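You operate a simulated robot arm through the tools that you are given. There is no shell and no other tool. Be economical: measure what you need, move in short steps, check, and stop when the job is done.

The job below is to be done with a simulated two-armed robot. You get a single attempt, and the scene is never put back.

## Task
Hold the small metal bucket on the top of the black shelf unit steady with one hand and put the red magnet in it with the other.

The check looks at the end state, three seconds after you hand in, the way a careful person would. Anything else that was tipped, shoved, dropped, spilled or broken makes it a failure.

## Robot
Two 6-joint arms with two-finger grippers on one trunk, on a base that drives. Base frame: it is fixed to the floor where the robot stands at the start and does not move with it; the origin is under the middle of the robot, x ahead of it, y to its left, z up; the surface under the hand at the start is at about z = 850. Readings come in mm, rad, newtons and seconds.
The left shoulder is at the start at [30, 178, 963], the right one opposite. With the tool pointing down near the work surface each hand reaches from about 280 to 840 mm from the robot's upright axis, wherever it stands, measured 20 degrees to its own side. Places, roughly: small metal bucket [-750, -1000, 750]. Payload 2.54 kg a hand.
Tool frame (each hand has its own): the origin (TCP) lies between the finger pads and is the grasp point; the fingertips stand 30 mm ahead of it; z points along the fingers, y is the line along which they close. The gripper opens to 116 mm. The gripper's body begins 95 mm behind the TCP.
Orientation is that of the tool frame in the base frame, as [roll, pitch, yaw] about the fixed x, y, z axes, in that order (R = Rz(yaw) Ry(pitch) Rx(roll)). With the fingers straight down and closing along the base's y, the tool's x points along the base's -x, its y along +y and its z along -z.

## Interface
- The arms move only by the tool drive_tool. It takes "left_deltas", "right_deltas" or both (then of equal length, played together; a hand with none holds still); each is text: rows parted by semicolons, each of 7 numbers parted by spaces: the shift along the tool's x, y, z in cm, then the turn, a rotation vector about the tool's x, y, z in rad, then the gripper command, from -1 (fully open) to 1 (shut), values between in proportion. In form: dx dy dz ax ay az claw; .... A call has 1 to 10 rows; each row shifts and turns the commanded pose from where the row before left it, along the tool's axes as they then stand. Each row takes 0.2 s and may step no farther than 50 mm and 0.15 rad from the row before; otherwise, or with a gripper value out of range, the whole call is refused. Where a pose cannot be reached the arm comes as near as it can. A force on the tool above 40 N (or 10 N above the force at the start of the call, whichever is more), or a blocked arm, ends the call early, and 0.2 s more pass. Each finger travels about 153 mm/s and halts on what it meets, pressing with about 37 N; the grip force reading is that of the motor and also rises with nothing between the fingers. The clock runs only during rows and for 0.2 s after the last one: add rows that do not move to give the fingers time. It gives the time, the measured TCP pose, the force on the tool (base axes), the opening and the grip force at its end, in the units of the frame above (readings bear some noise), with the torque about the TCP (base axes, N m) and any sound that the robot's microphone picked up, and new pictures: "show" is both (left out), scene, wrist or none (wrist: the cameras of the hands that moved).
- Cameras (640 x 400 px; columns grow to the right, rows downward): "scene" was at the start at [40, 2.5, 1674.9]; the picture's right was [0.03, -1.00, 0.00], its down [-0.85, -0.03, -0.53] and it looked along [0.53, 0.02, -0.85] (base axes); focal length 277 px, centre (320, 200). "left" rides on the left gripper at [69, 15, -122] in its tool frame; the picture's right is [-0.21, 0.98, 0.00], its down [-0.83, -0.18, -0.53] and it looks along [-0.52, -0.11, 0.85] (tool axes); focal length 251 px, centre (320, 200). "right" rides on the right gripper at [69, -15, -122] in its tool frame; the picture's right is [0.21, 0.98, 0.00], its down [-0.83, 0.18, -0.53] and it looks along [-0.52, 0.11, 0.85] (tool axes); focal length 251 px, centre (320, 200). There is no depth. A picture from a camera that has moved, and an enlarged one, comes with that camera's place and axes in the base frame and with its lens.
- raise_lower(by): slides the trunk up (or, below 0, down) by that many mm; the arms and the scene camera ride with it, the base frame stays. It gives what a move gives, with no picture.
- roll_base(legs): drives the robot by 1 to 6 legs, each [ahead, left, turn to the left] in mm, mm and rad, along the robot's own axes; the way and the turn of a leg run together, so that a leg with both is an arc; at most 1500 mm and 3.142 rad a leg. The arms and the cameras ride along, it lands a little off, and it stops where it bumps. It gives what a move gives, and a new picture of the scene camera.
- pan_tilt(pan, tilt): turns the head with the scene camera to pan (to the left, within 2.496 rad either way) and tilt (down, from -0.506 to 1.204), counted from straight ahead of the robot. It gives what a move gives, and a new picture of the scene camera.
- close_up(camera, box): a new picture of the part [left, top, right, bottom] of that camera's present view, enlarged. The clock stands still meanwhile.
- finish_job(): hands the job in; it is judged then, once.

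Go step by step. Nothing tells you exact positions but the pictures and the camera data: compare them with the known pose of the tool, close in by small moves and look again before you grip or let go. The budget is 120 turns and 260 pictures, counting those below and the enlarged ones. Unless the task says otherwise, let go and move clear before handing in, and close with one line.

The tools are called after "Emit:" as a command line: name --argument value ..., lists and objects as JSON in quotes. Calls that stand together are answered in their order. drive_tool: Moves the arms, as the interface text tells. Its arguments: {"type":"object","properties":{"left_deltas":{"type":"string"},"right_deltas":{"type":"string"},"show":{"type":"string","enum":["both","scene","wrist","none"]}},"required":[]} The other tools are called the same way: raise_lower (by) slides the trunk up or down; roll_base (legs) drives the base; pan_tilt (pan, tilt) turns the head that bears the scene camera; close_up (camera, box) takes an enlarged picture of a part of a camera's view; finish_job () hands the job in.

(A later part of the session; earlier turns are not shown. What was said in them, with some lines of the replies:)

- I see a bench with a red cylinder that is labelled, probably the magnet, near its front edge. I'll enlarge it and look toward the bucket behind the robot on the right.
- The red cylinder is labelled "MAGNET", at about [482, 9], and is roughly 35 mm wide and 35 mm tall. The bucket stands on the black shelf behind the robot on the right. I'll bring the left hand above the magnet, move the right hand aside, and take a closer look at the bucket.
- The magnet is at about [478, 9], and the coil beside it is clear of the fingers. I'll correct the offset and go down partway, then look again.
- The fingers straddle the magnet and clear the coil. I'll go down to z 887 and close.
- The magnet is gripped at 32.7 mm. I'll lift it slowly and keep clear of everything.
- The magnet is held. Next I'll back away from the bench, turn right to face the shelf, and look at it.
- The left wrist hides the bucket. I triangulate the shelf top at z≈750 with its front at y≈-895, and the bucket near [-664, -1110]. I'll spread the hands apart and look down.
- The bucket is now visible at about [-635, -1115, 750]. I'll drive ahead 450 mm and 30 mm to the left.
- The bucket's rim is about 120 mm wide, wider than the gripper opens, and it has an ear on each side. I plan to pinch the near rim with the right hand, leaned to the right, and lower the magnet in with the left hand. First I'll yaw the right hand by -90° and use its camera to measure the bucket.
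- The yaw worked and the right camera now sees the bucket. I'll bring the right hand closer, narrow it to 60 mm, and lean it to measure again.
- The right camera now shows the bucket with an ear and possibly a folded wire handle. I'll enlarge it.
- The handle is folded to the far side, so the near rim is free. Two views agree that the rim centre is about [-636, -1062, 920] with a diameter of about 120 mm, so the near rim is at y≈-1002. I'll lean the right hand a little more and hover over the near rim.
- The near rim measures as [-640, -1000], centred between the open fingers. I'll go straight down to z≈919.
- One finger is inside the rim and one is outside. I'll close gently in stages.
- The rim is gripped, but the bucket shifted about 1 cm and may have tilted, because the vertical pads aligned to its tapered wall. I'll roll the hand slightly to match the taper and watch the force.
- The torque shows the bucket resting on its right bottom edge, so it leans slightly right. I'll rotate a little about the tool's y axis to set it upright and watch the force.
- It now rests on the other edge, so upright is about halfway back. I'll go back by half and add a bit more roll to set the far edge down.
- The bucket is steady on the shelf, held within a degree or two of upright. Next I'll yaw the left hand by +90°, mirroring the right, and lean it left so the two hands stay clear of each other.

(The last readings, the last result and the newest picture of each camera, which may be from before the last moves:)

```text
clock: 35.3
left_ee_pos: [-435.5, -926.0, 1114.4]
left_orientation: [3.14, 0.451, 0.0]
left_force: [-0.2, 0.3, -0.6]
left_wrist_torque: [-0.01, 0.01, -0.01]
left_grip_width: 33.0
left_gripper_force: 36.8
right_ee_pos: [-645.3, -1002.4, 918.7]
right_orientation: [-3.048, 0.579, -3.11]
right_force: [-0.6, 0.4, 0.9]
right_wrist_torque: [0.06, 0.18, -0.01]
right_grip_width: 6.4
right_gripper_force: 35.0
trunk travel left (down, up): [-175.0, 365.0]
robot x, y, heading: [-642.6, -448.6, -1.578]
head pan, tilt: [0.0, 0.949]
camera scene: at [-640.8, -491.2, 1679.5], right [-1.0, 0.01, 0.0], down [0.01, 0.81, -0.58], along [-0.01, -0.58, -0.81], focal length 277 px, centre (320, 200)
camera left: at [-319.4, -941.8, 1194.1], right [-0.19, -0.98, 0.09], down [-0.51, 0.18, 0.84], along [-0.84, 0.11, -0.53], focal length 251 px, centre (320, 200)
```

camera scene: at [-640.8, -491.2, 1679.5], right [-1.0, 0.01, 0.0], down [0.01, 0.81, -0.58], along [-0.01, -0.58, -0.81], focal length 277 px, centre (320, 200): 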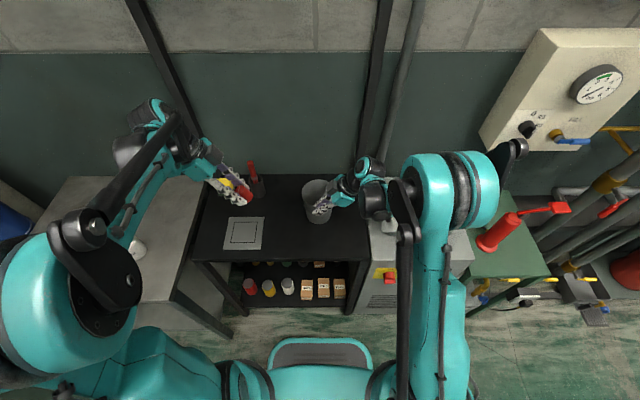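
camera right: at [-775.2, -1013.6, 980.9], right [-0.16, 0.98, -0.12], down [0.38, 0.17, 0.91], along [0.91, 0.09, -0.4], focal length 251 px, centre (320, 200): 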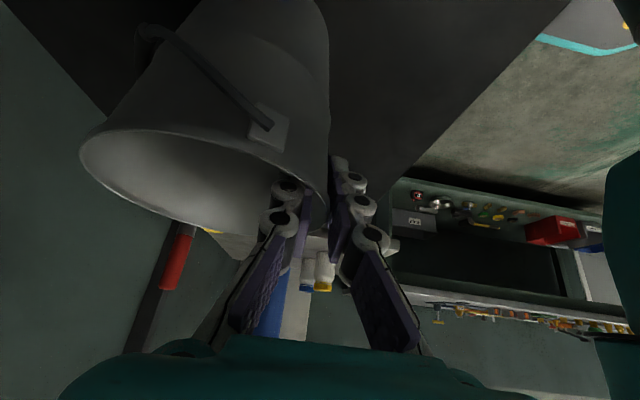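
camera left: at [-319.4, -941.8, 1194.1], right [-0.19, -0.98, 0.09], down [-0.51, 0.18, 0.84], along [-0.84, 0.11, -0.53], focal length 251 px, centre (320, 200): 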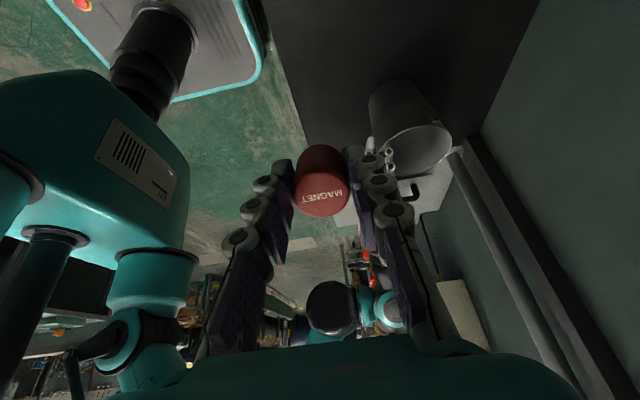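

The right-hand forces are now close to zero, so the bucket is settled and steady. I'll carry the magnet toward the bucket at a safe height.

Emit:
drive_tool --left_deltas "-3.06 2.8 1.48 0 0 0 0.7;-3.06 2.8 1.48 0 0 0 0.7;-3.06 2.8 1.48 0 0 0 0.7;-3.06 2.8 1.48 0 0 0 0.7;-3.06 2.8 1.48 0 0 0 0.7;0 0 0 0 0 0 0.7" --show "both"

Emit:
close_up --camera "scene" --box '[250, 130, 410, 240]'

```text
clock: 36.7
left_ee_pos: [-605.1, -1067.7, 1116.3]
left_orientation: [3.141, 0.452, 0.001]
left_force: [-0.2, 0.8, -0.5]
left_wrist_torque: [0.02, 0.01, 0.01]
left_grip_width: 32.9
left_gripper_force: 37.0
right_ee_pos: [-646.0, -1001.7, 919.3]
right_orientation: [-3.046, 0.575, -3.111]
right_force: [-0.1, 1.8, 2.5]
right_wrist_torque: [0.05, 0.18, -0.03]
right_grip_width: 6.4
right_gripper_force: 34.3
trunk travel left (down, up): [-175.0, 365.0]
robot x, y, heading: [-642.3, -448.4, -1.579]
head pan, tilt: [0.0, 0.949]
camera scene: at [-640.3, -491.1, 1679.5], right [-1.0, 0.01, 0.0], down [0.01, 0.81, -0.58], along [-0.01, -0.58, -0.81], focal length 277 px, centre (320, 200)
camera left: at [-489.2, -1081.9, 1195.5], right [-0.19, -0.98, 0.09], down [-0.51, 0.18, 0.84], along [-0.84, 0.11, -0.53], focal length 251 px, centre (320, 200)
```

scene: 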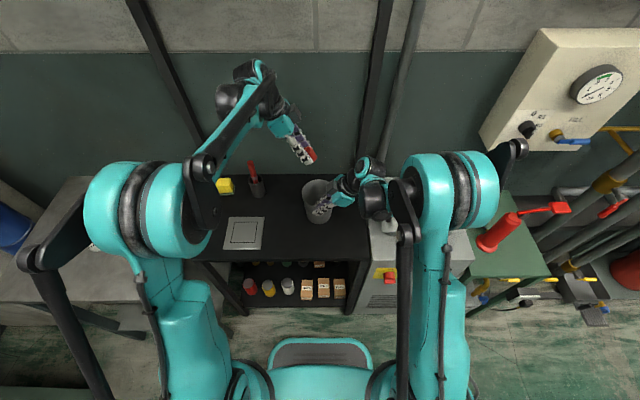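
left: 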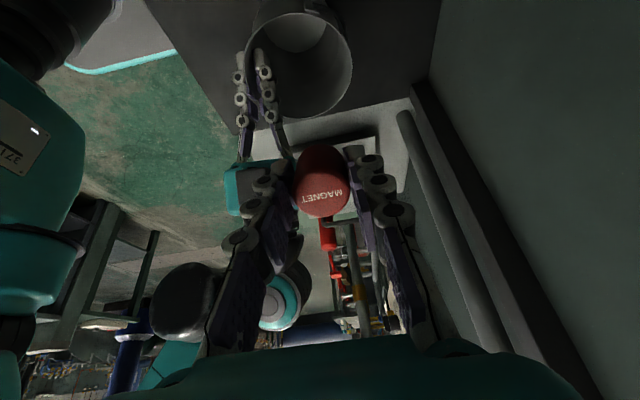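

```text
3.64 times, centred on (330, 185) of scene
camera zoom: at [-640.3, -491.1, 1679.5], right [-1.0, 0.01, 0.0], down [0.01, 0.81, -0.58], along [-0.01, -0.58, -0.81], focal length 1008 px, centre (284, 254)
```

zoom: 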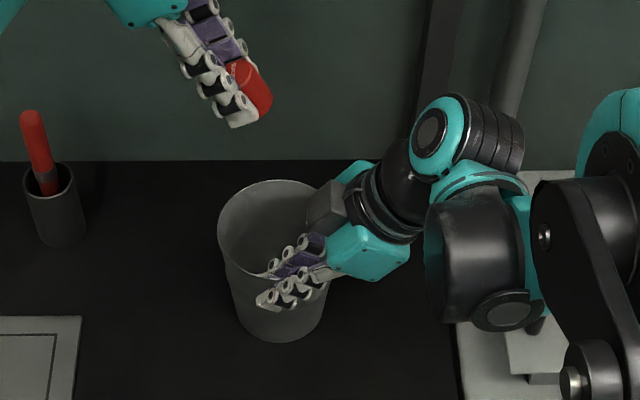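

The left camera puts the rim centre at about [-642, -1057, 920]. I'll lower the magnet to hover just above the rim, biased to the far side of the right finger.

Emit:
drive_tool --left_deltas "1.46 -0.09 4.14 0 0 0 0.7;1.46 -0.09 4.14 0 0 0 0.7;1.46 -0.09 4.14 0 0 0 0.7;0 0 0 0 0 0 0.7" --show "wrist"

Emit:
close_up --camera "scene" --box '[250, 130, 410, 240]'

Emit:
close_up --camera "right" --box '[0, 0, 640, 400]'

```text
clock: 37.7
left_ee_pos: [-619.4, -1065.2, 983.4]
left_orientation: [3.14, 0.45, 0.002]
left_force: [-1.1, -0.4, -0.6]
left_wrist_torque: [0.0, 0.01, 0.02]
left_grip_width: 32.9
left_gripper_force: 36.9
right_ee_pos: [-646.3, -1002.4, 919.7]
right_orientation: [-3.048, 0.577, -3.11]
right_force: [-0.7, 0.7, 1.6]
right_wrist_torque: [0.12, 0.39, -0.08]
right_grip_width: 6.2
right_gripper_force: 34.7
trunk travel left (down, up): [-175.0, 365.0]
robot x, y, heading: [-640.3, -445.8, -1.584]
head pan, tilt: [0.0, 0.949]
camera left: at [-503.2, -1080.3, 1062.2], right [-0.19, -0.98, 0.09], down [-0.51, 0.18, 0.84], along [-0.84, 0.11, -0.54], focal length 251 px, centre (320, 200)
```

left: 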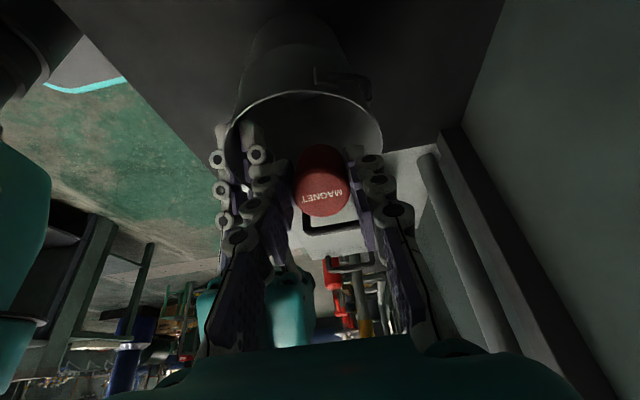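

```text
3.64 times, centred on (330, 185) of scene
camera zoom: at [-640.8, -491.1, 1679.5], right [-1.0, 0.01, 0.0], down [0.01, 0.81, -0.58], along [-0.01, -0.58, -0.81], focal length 1008 px, centre (284, 254)
```

zoom: 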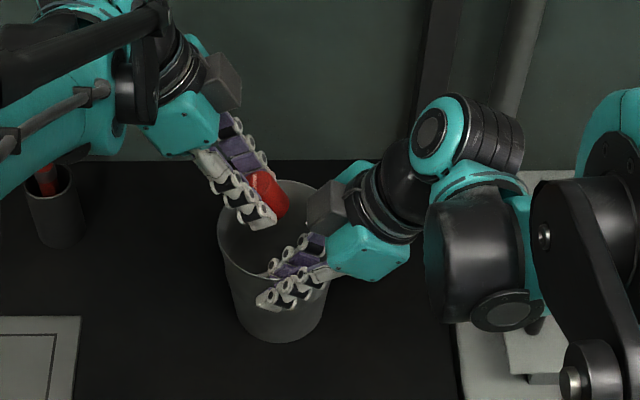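

```text
1.00 times, centred on (320, 200) of right (not enlarged: the box is as wide or as high as the picture)
camera zoom: at [-772.1, -1009.5, 984.1], right [-0.16, 0.97, -0.19], down [0.4, 0.24, 0.88], along [0.9, 0.06, -0.43], focal length 251 px, centre (320, 200)
```

zoom: 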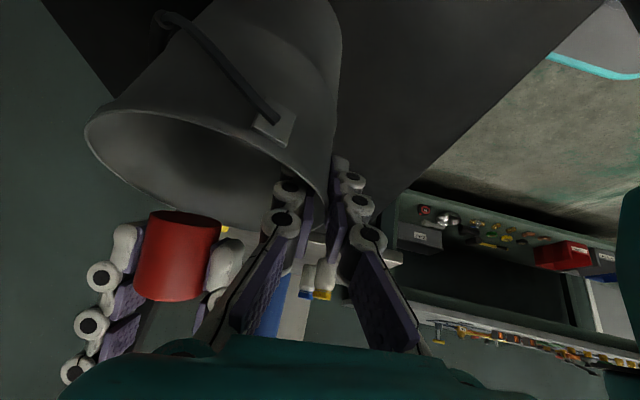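

The hands are clear of each other and the magnet is over the opening. I'll lower it into the bucket.

Emit:
drive_tool --left_deltas "0.55 0 2.45 0 0 0 0.7;0.55 0 2.45 0 0 0 0.7;0.55 0 2.45 0 0 0 0.7;0.55 0 2.45 0 0 0 0.7;0 0 0 0 0 0 0.7" --show "wrist"

Emit:
close_up --camera "scene" --box '[250, 130, 410, 240]'

Emit:
close_up --camera "right" --box '[0, 0, 640, 400]'

```text
clock: 38.9
left_ee_pos: [-642.3, -1064.5, 885.9]
left_orientation: [-3.141, 0.45, 0.001]
left_force: [-5.3, 8.7, 4.9]
left_wrist_torque: [-0.65, -0.51, 0.13]
left_grip_width: 32.7
left_gripper_force: 37.4
right_ee_pos: [-645.8, -1002.8, 919.4]
right_orientation: [-3.044, 0.579, -3.109]
right_force: [4.3, -8.8, 0.4]
right_wrist_torque: [0.43, 0.75, 0.06]
right_grip_width: 6.3
right_gripper_force: 34.9
trunk travel left (down, up): [-175.0, 365.0]
robot x, y, heading: [-638.2, -446.8, -1.582]
head pan, tilt: [0.0, 0.949]
camera left: at [-526.7, -1079.7, 965.5], right [-0.19, -0.98, 0.09], down [-0.51, 0.18, 0.84], along [-0.84, 0.11, -0.53], focal length 251 px, centre (320, 200)
```

left: 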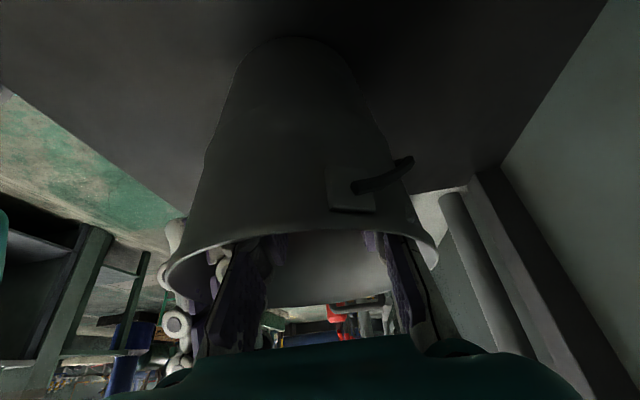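

```text
3.64 times, centred on (330, 185) of scene
camera zoom: at [-640.7, -490.9, 1679.6], right [-1.0, 0.01, 0.0], down [0.01, 0.81, -0.58], along [-0.01, -0.58, -0.81], focal length 1008 px, centre (284, 254)
```

zoom: 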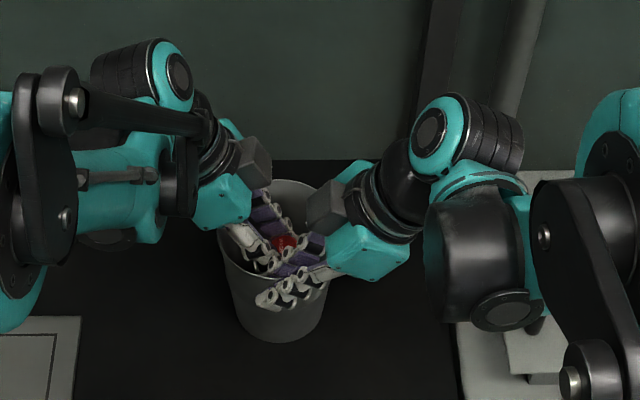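

```text
1.00 times, centred on (320, 200) of right (not enlarged: the box is as wide or as high as the picture)
camera zoom: at [-771.9, -1009.8, 984.2], right [-0.16, 0.97, -0.2], down [0.4, 0.24, 0.88], along [0.9, 0.06, -0.43], focal length 251 px, centre (320, 200)
```

zoom: 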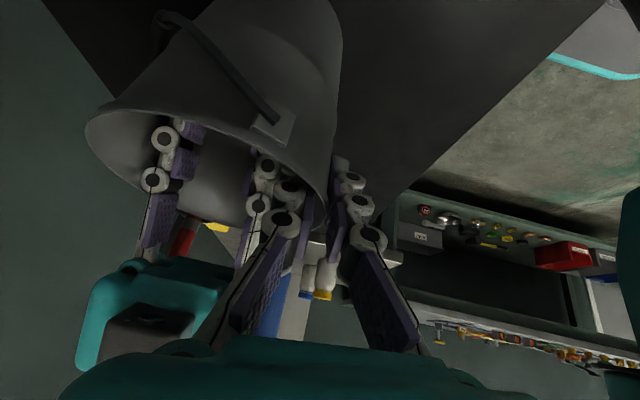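

The far finger is lightly touching the far wall (about 9 N). I'll back off 1 cm along the tool and shift 4 mm toward the robot, then check the force before letting go.

Emit:
drive_tool --left_deltas "0 -0.4 -0.8 0 0 0 0.7;0 0 0 0 0 0 0.7" --show "none"

Emit:
close_up --camera "right" --box '[80, 90, 360, 265]'

```text
clock: 39.5
left_ee_pos: [-637.8, -1060.7, 892.1]
left_orientation: [3.141, 0.448, 0.001]
left_force: [-0.6, 0.4, -0.8]
left_wrist_torque: [0.01, 0.0, -0.02]
left_grip_width: 33.0
left_gripper_force: 37.2
right_ee_pos: [-645.0, -1000.8, 919.7]
right_orientation: [-3.047, 0.58, -3.111]
right_force: [0.4, 2.1, 1.7]
right_wrist_torque: [0.1, 0.12, -0.05]
right_grip_width: 6.2
right_gripper_force: 34.5
trunk travel left (down, up): [-175.0, 365.0]
robot x, y, heading: [-641.4, -449.6, -1.58]
head pan, tilt: [0.0, 0.949]
```

```text
2.29 times, centred on (220, 178) of right
camera zoom: at [-771.9, -1009.1, 984.1], right [-0.16, 0.97, -0.19], down [0.4, 0.24, 0.88], along [0.9, 0.06, -0.43], focal length 575 px, centre (549, 251)
```

zoom: 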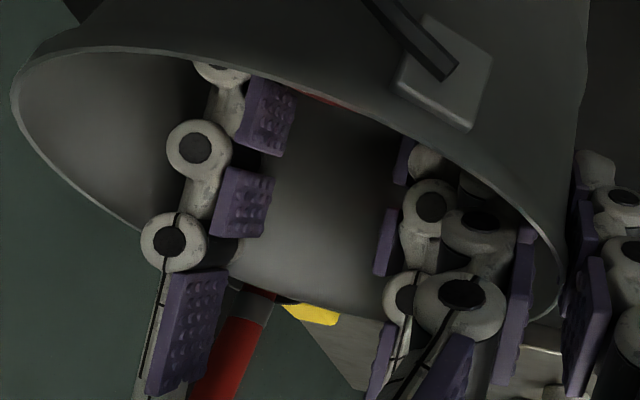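

Contact is gone. I'll open the left hand just enough to let the magnet drop to the bucket floor.

Emit:
drive_tool --left_deltas "0 0 0 0 0 0 0.38;0 0 0 0 0 0 0.34;0 0 0 0 0 0 0.3;0 0 0 0 0 0 0.3" --show "wrist"

Emit:
close_up --camera "right" --box '[80, 90, 360, 265]'

Emit:
close_up --camera "scene" --box '[270, 150, 370, 230]'

```text
clock: 40.5
left_ee_pos: [-637.8, -1061.2, 891.9]
left_orientation: [-3.141, 0.45, 0.002]
left_force: [-0.2, 3.1, 1.0]
left_wrist_torque: [-0.11, -0.05, 0.05]
left_grip_width: 39.1
left_gripper_force: 0.0
right_ee_pos: [-645.1, -1001.5, 919.2]
right_orientation: [-3.048, 0.581, -3.112]
right_force: [0.5, -1.0, 1.3]
right_wrist_torque: [0.22, 0.24, 0.01]
right_grip_width: 6.1
right_gripper_force: 34.1
trunk travel left (down, up): [-175.0, 365.0]
robot x, y, heading: [-641.0, -447.8, -1.58]
head pan, tilt: [0.0, 0.949]
camera left: at [-523.1, -1076.0, 972.7], right [-0.19, -0.98, 0.09], down [-0.51, 0.18, 0.84], along [-0.84, 0.11, -0.53], focal length 251 px, centre (320, 200)
```

left: 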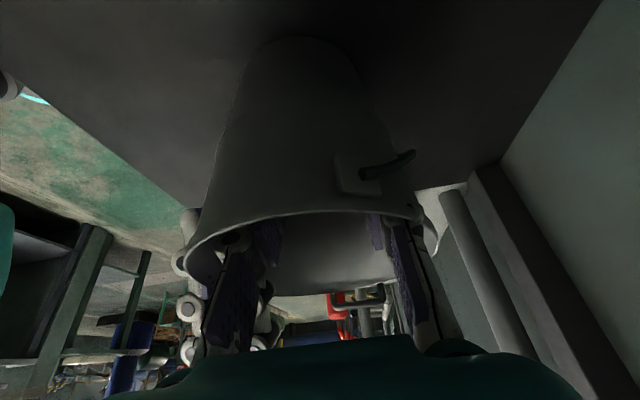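

```text
2.29 times, centred on (220, 178) of right
camera zoom: at [-772.0, -1009.5, 984.2], right [-0.16, 0.97, -0.19], down [0.4, 0.24, 0.88], along [0.9, 0.06, -0.43], focal length 575 px, centre (549, 251)
```

zoom: 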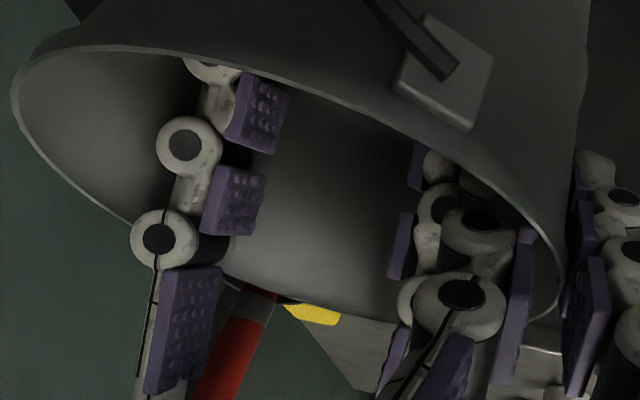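

```text
5.00 times, centred on (320, 190) of scene
camera zoom: at [-640.6, -491.0, 1679.5], right [-1.0, 0.01, 0.0], down [0.01, 0.81, -0.58], along [-0.01, -0.58, -0.81], focal length 1386 px, centre (320, 250)
```

zoom: 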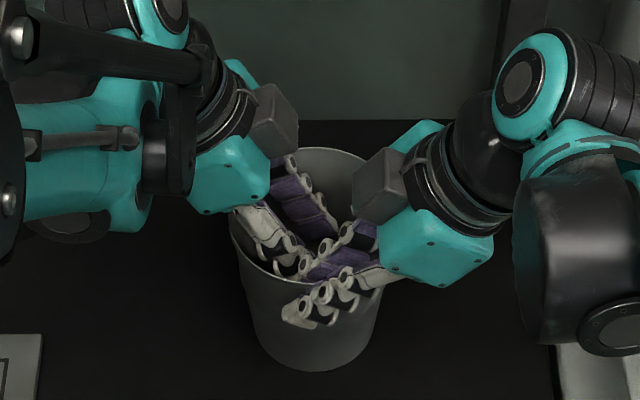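

The magnet has left the fingers and should be inside. I'll withdraw the left hand along its approach and look into the bucket.

Emit:
drive_tool --left_deltas "0 0 0 0 0 0 0.36;-0.5 0 -2.4 0 0 0 0.36;-0.6 0 -3 0 0 0 0.36;-0.6 0 -3 0 0 0 0.36;-1 0 -4 0 0 0 0.36;-1 0 -4 0 0 0 0.36;-1 0 -4 0 0 0 0.36" --show "wrist"

Emit:
close_up --camera "scene" --box '[270, 150, 370, 230]'

```text
clock: 42.1
left_ee_pos: [-591.0, -1059.2, 1097.2]
left_orientation: [-3.141, 0.45, 0.002]
left_force: [0.1, -1.1, -0.2]
left_wrist_torque: [0.0, 0.01, 0.01]
left_grip_width: 36.9
left_gripper_force: 0.1
right_ee_pos: [-646.1, -1001.1, 918.9]
right_orientation: [-3.047, 0.578, -3.11]
right_force: [-1.6, 2.4, 2.3]
right_wrist_torque: [0.24, 0.37, -0.1]
right_grip_width: 6.1
right_gripper_force: 34.7
trunk travel left (down, up): [-175.0, 365.0]
robot x, y, heading: [-639.5, -448.6, -1.581]
head pan, tilt: [0.0, 0.949]
camera left: at [-476.4, -1073.7, 1177.2], right [-0.19, -0.98, 0.09], down [-0.51, 0.18, 0.84], along [-0.84, 0.11, -0.53], focal length 251 px, centre (320, 200)
```

left: 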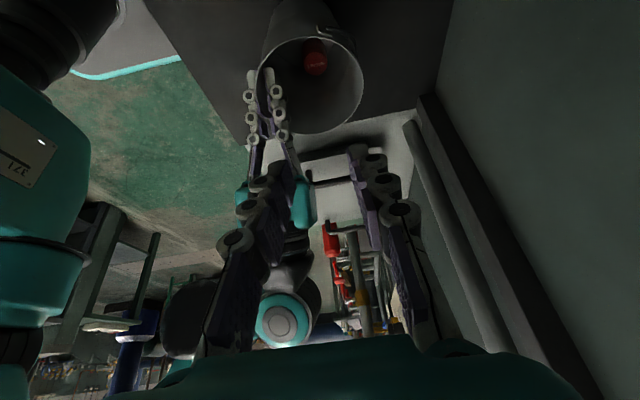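

```text
5.00 times, centred on (320, 190) of scene
camera zoom: at [-640.6, -490.9, 1679.5], right [-1.0, 0.01, 0.0], down [0.01, 0.81, -0.58], along [-0.01, -0.58, -0.81], focal length 1386 px, centre (320, 250)
```

zoom: 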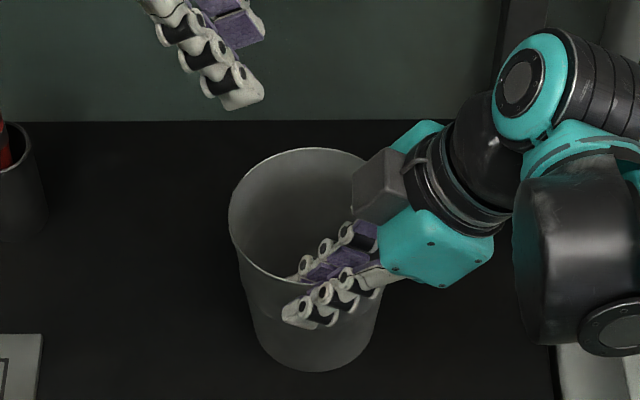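

The magnet lies inside the bucket. I'll release the rim gently and lift the right hand straight out.

Emit:
drive_tool --right_deltas "0 0 0 0 0 0 0.85;0 0 0 0 0 0 0.7;0 0 0 0 0 0 0.5;0 0 0 0 0 0 0.3;0 0 0 0 0 0 0.2;0 0 0 0 0 0 0.2" --show "none"

Emit:
close_up --camera "scene" --box '[270, 150, 370, 230]'

Emit:
close_up --camera "right" --box '[0, 0, 640, 400]'

```text
clock: 43.5
left_ee_pos: [-591.9, -1059.7, 1096.6]
left_orientation: [3.141, 0.451, 0.001]
left_force: [-0.4, -0.2, 0.4]
left_wrist_torque: [-0.01, 0.0, 0.01]
left_grip_width: 37.2
left_gripper_force: 0.1
right_ee_pos: [-646.1, -1002.3, 919.3]
right_orientation: [-3.048, 0.58, -3.11]
right_force: [-0.5, 0.0, 0.0]
right_wrist_torque: [-0.02, 0.03, 0.03]
right_grip_width: 46.5
right_gripper_force: 0.1
trunk travel left (down, up): [-175.0, 365.0]
robot x, y, heading: [-637.4, -450.8, -1.58]
head pan, tilt: [0.0, 0.949]
```

```text
5.00 times, centred on (320, 190) of scene
camera zoom: at [-640.6, -491.4, 1679.5], right [-1.0, 0.01, 0.0], down [0.01, 0.81, -0.58], along [-0.01, -0.58, -0.81], focal length 1386 px, centre (320, 250)
```

zoom: 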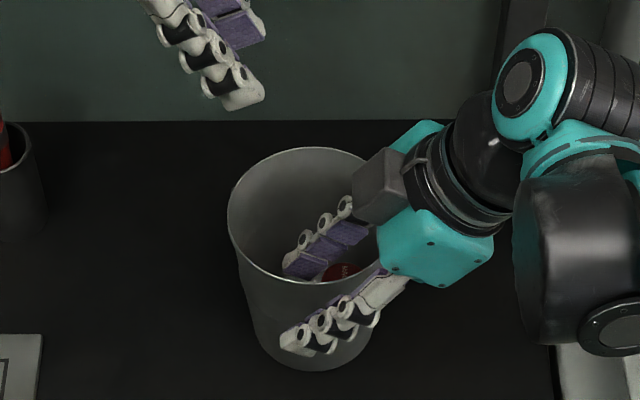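

```text
1.00 times, centred on (320, 200) of right (not enlarged: the box is as wide or as high as the picture)
camera zoom: at [-772.0, -1009.6, 984.0], right [-0.16, 0.97, -0.19], down [0.4, 0.24, 0.88], along [0.9, 0.06, -0.43], focal length 251 px, centre (320, 200)
```

zoom: 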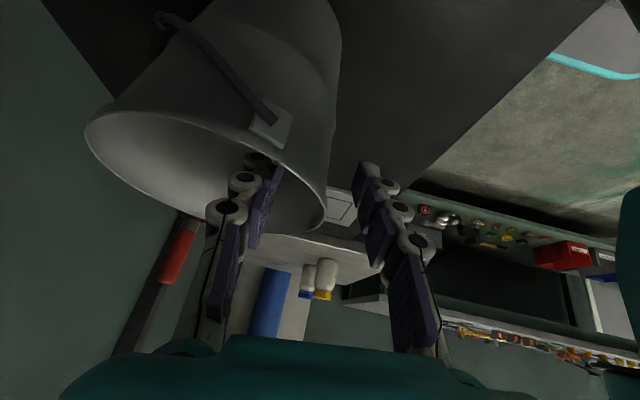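

The grip is released, the bucket stands, and the magnet is visible inside. I'll lift the right hand straight up, out and clear.

Emit:
drive_tool --right_deltas "-0.8 -0.1 -1.25 0 0 0 0.2;-1.47 -0.21 -2.25 0 0 0 0.2;-1.47 -0.21 -2.25 0 0 0 0.2;-1.47 -0.21 -2.25 0 0 0 0.2;-1.47 -0.21 -2.25 0 0 0 0.2;0 0 -4 0 0 0 0.2;0 0 -4 0 0 0 0.2" --left_deltas "0 0 0 0 0 0 0.36;0 0 0 0 0 0 0.36;0 0 -2 0 0 0 0.36;0 0 -2 0 0 0 0.36;0 0 -2 0 0 0 0.36;0 0 -2 0 0 0 0.36;0 0 0 0 0 0 0.36" --show "both"

Emit:
close_up --camera "scene" --box '[190, 140, 400, 270]'

```text
clock: 45.1
left_ee_pos: [-556.7, -1058.5, 1170.8]
left_orientation: [-3.141, 0.449, 0.003]
left_force: [-0.6, 0.0, -0.1]
left_wrist_torque: [-0.03, 0.01, -0.02]
left_grip_width: 37.2
left_gripper_force: 0.0
right_ee_pos: [-690.8, -994.4, 1106.4]
right_orientation: [-3.045, 0.578, -3.111]
right_force: [0.3, -0.3, 0.0]
right_wrist_torque: [-0.01, -0.02, -0.03]
right_grip_width: 46.1
right_gripper_force: 0.0
trunk travel left (down, up): [-175.0, 365.0]
robot x, y, heading: [-643.4, -449.5, -1.578]
head pan, tilt: [0.0, 0.949]
camera scene: at [-641.1, -490.5, 1679.5], right [-1.0, 0.01, 0.0], down [0.01, 0.81, -0.58], along [-0.01, -0.58, -0.81], focal length 277 px, centre (320, 200)
camera right: at [-816.7, -1001.3, 1171.3], right [-0.16, 0.97, -0.2], down [0.4, 0.24, 0.88], along [0.9, 0.06, -0.43], focal length 251 px, centre (320, 200)
camera left: at [-441.7, -1073.4, 1249.9], right [-0.19, -0.98, 0.09], down [-0.51, 0.18, 0.84], along [-0.84, 0.11, -0.54], focal length 251 px, centre (320, 200)
```

scene: 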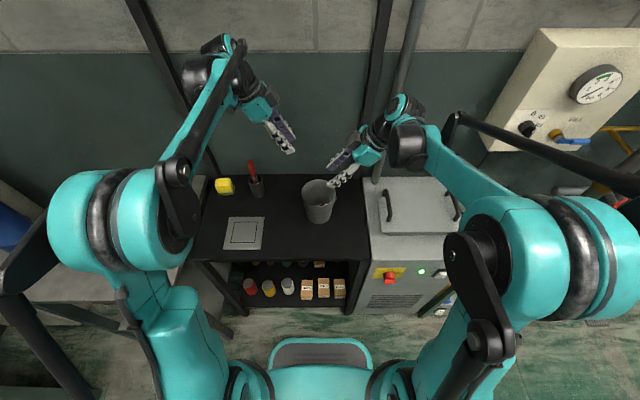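
right: 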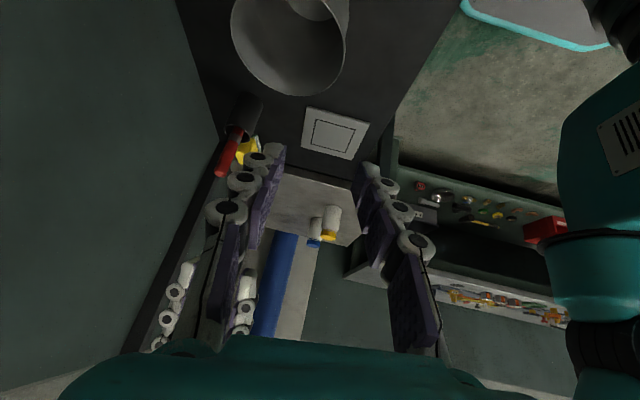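
left: 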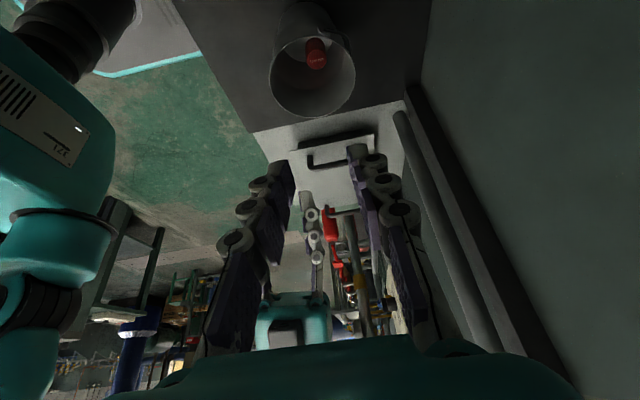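

```text
3.05 times, centred on (295, 205) of scene
camera zoom: at [-641.1, -490.5, 1679.5], right [-1.0, 0.01, 0.0], down [0.01, 0.81, -0.58], along [-0.01, -0.58, -0.81], focal length 844 px, centre (396, 185)
```

zoom: 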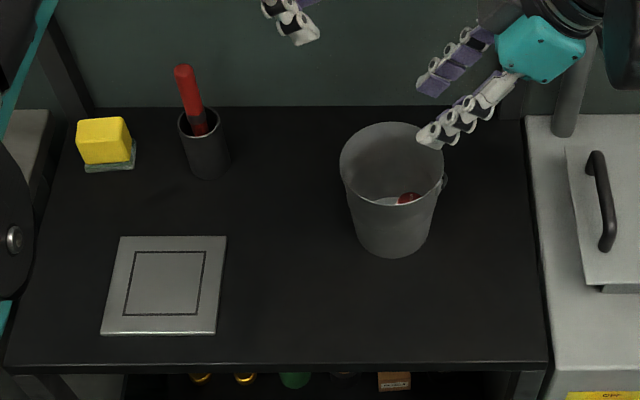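

The bucket stands upright with the magnet in it. Everything else is undisturbed and both hands are clear, so I'm handing in.

Emit:
finish_job

```text
The job is handed in.
```

The red magnet is in the small metal bucket on the black shelf. The right hand held the rim while the left hand let the magnet drop the last few centimetres. The bucket stands upright about 1 cm from where it started, and the pictures show nothing else disturbed.
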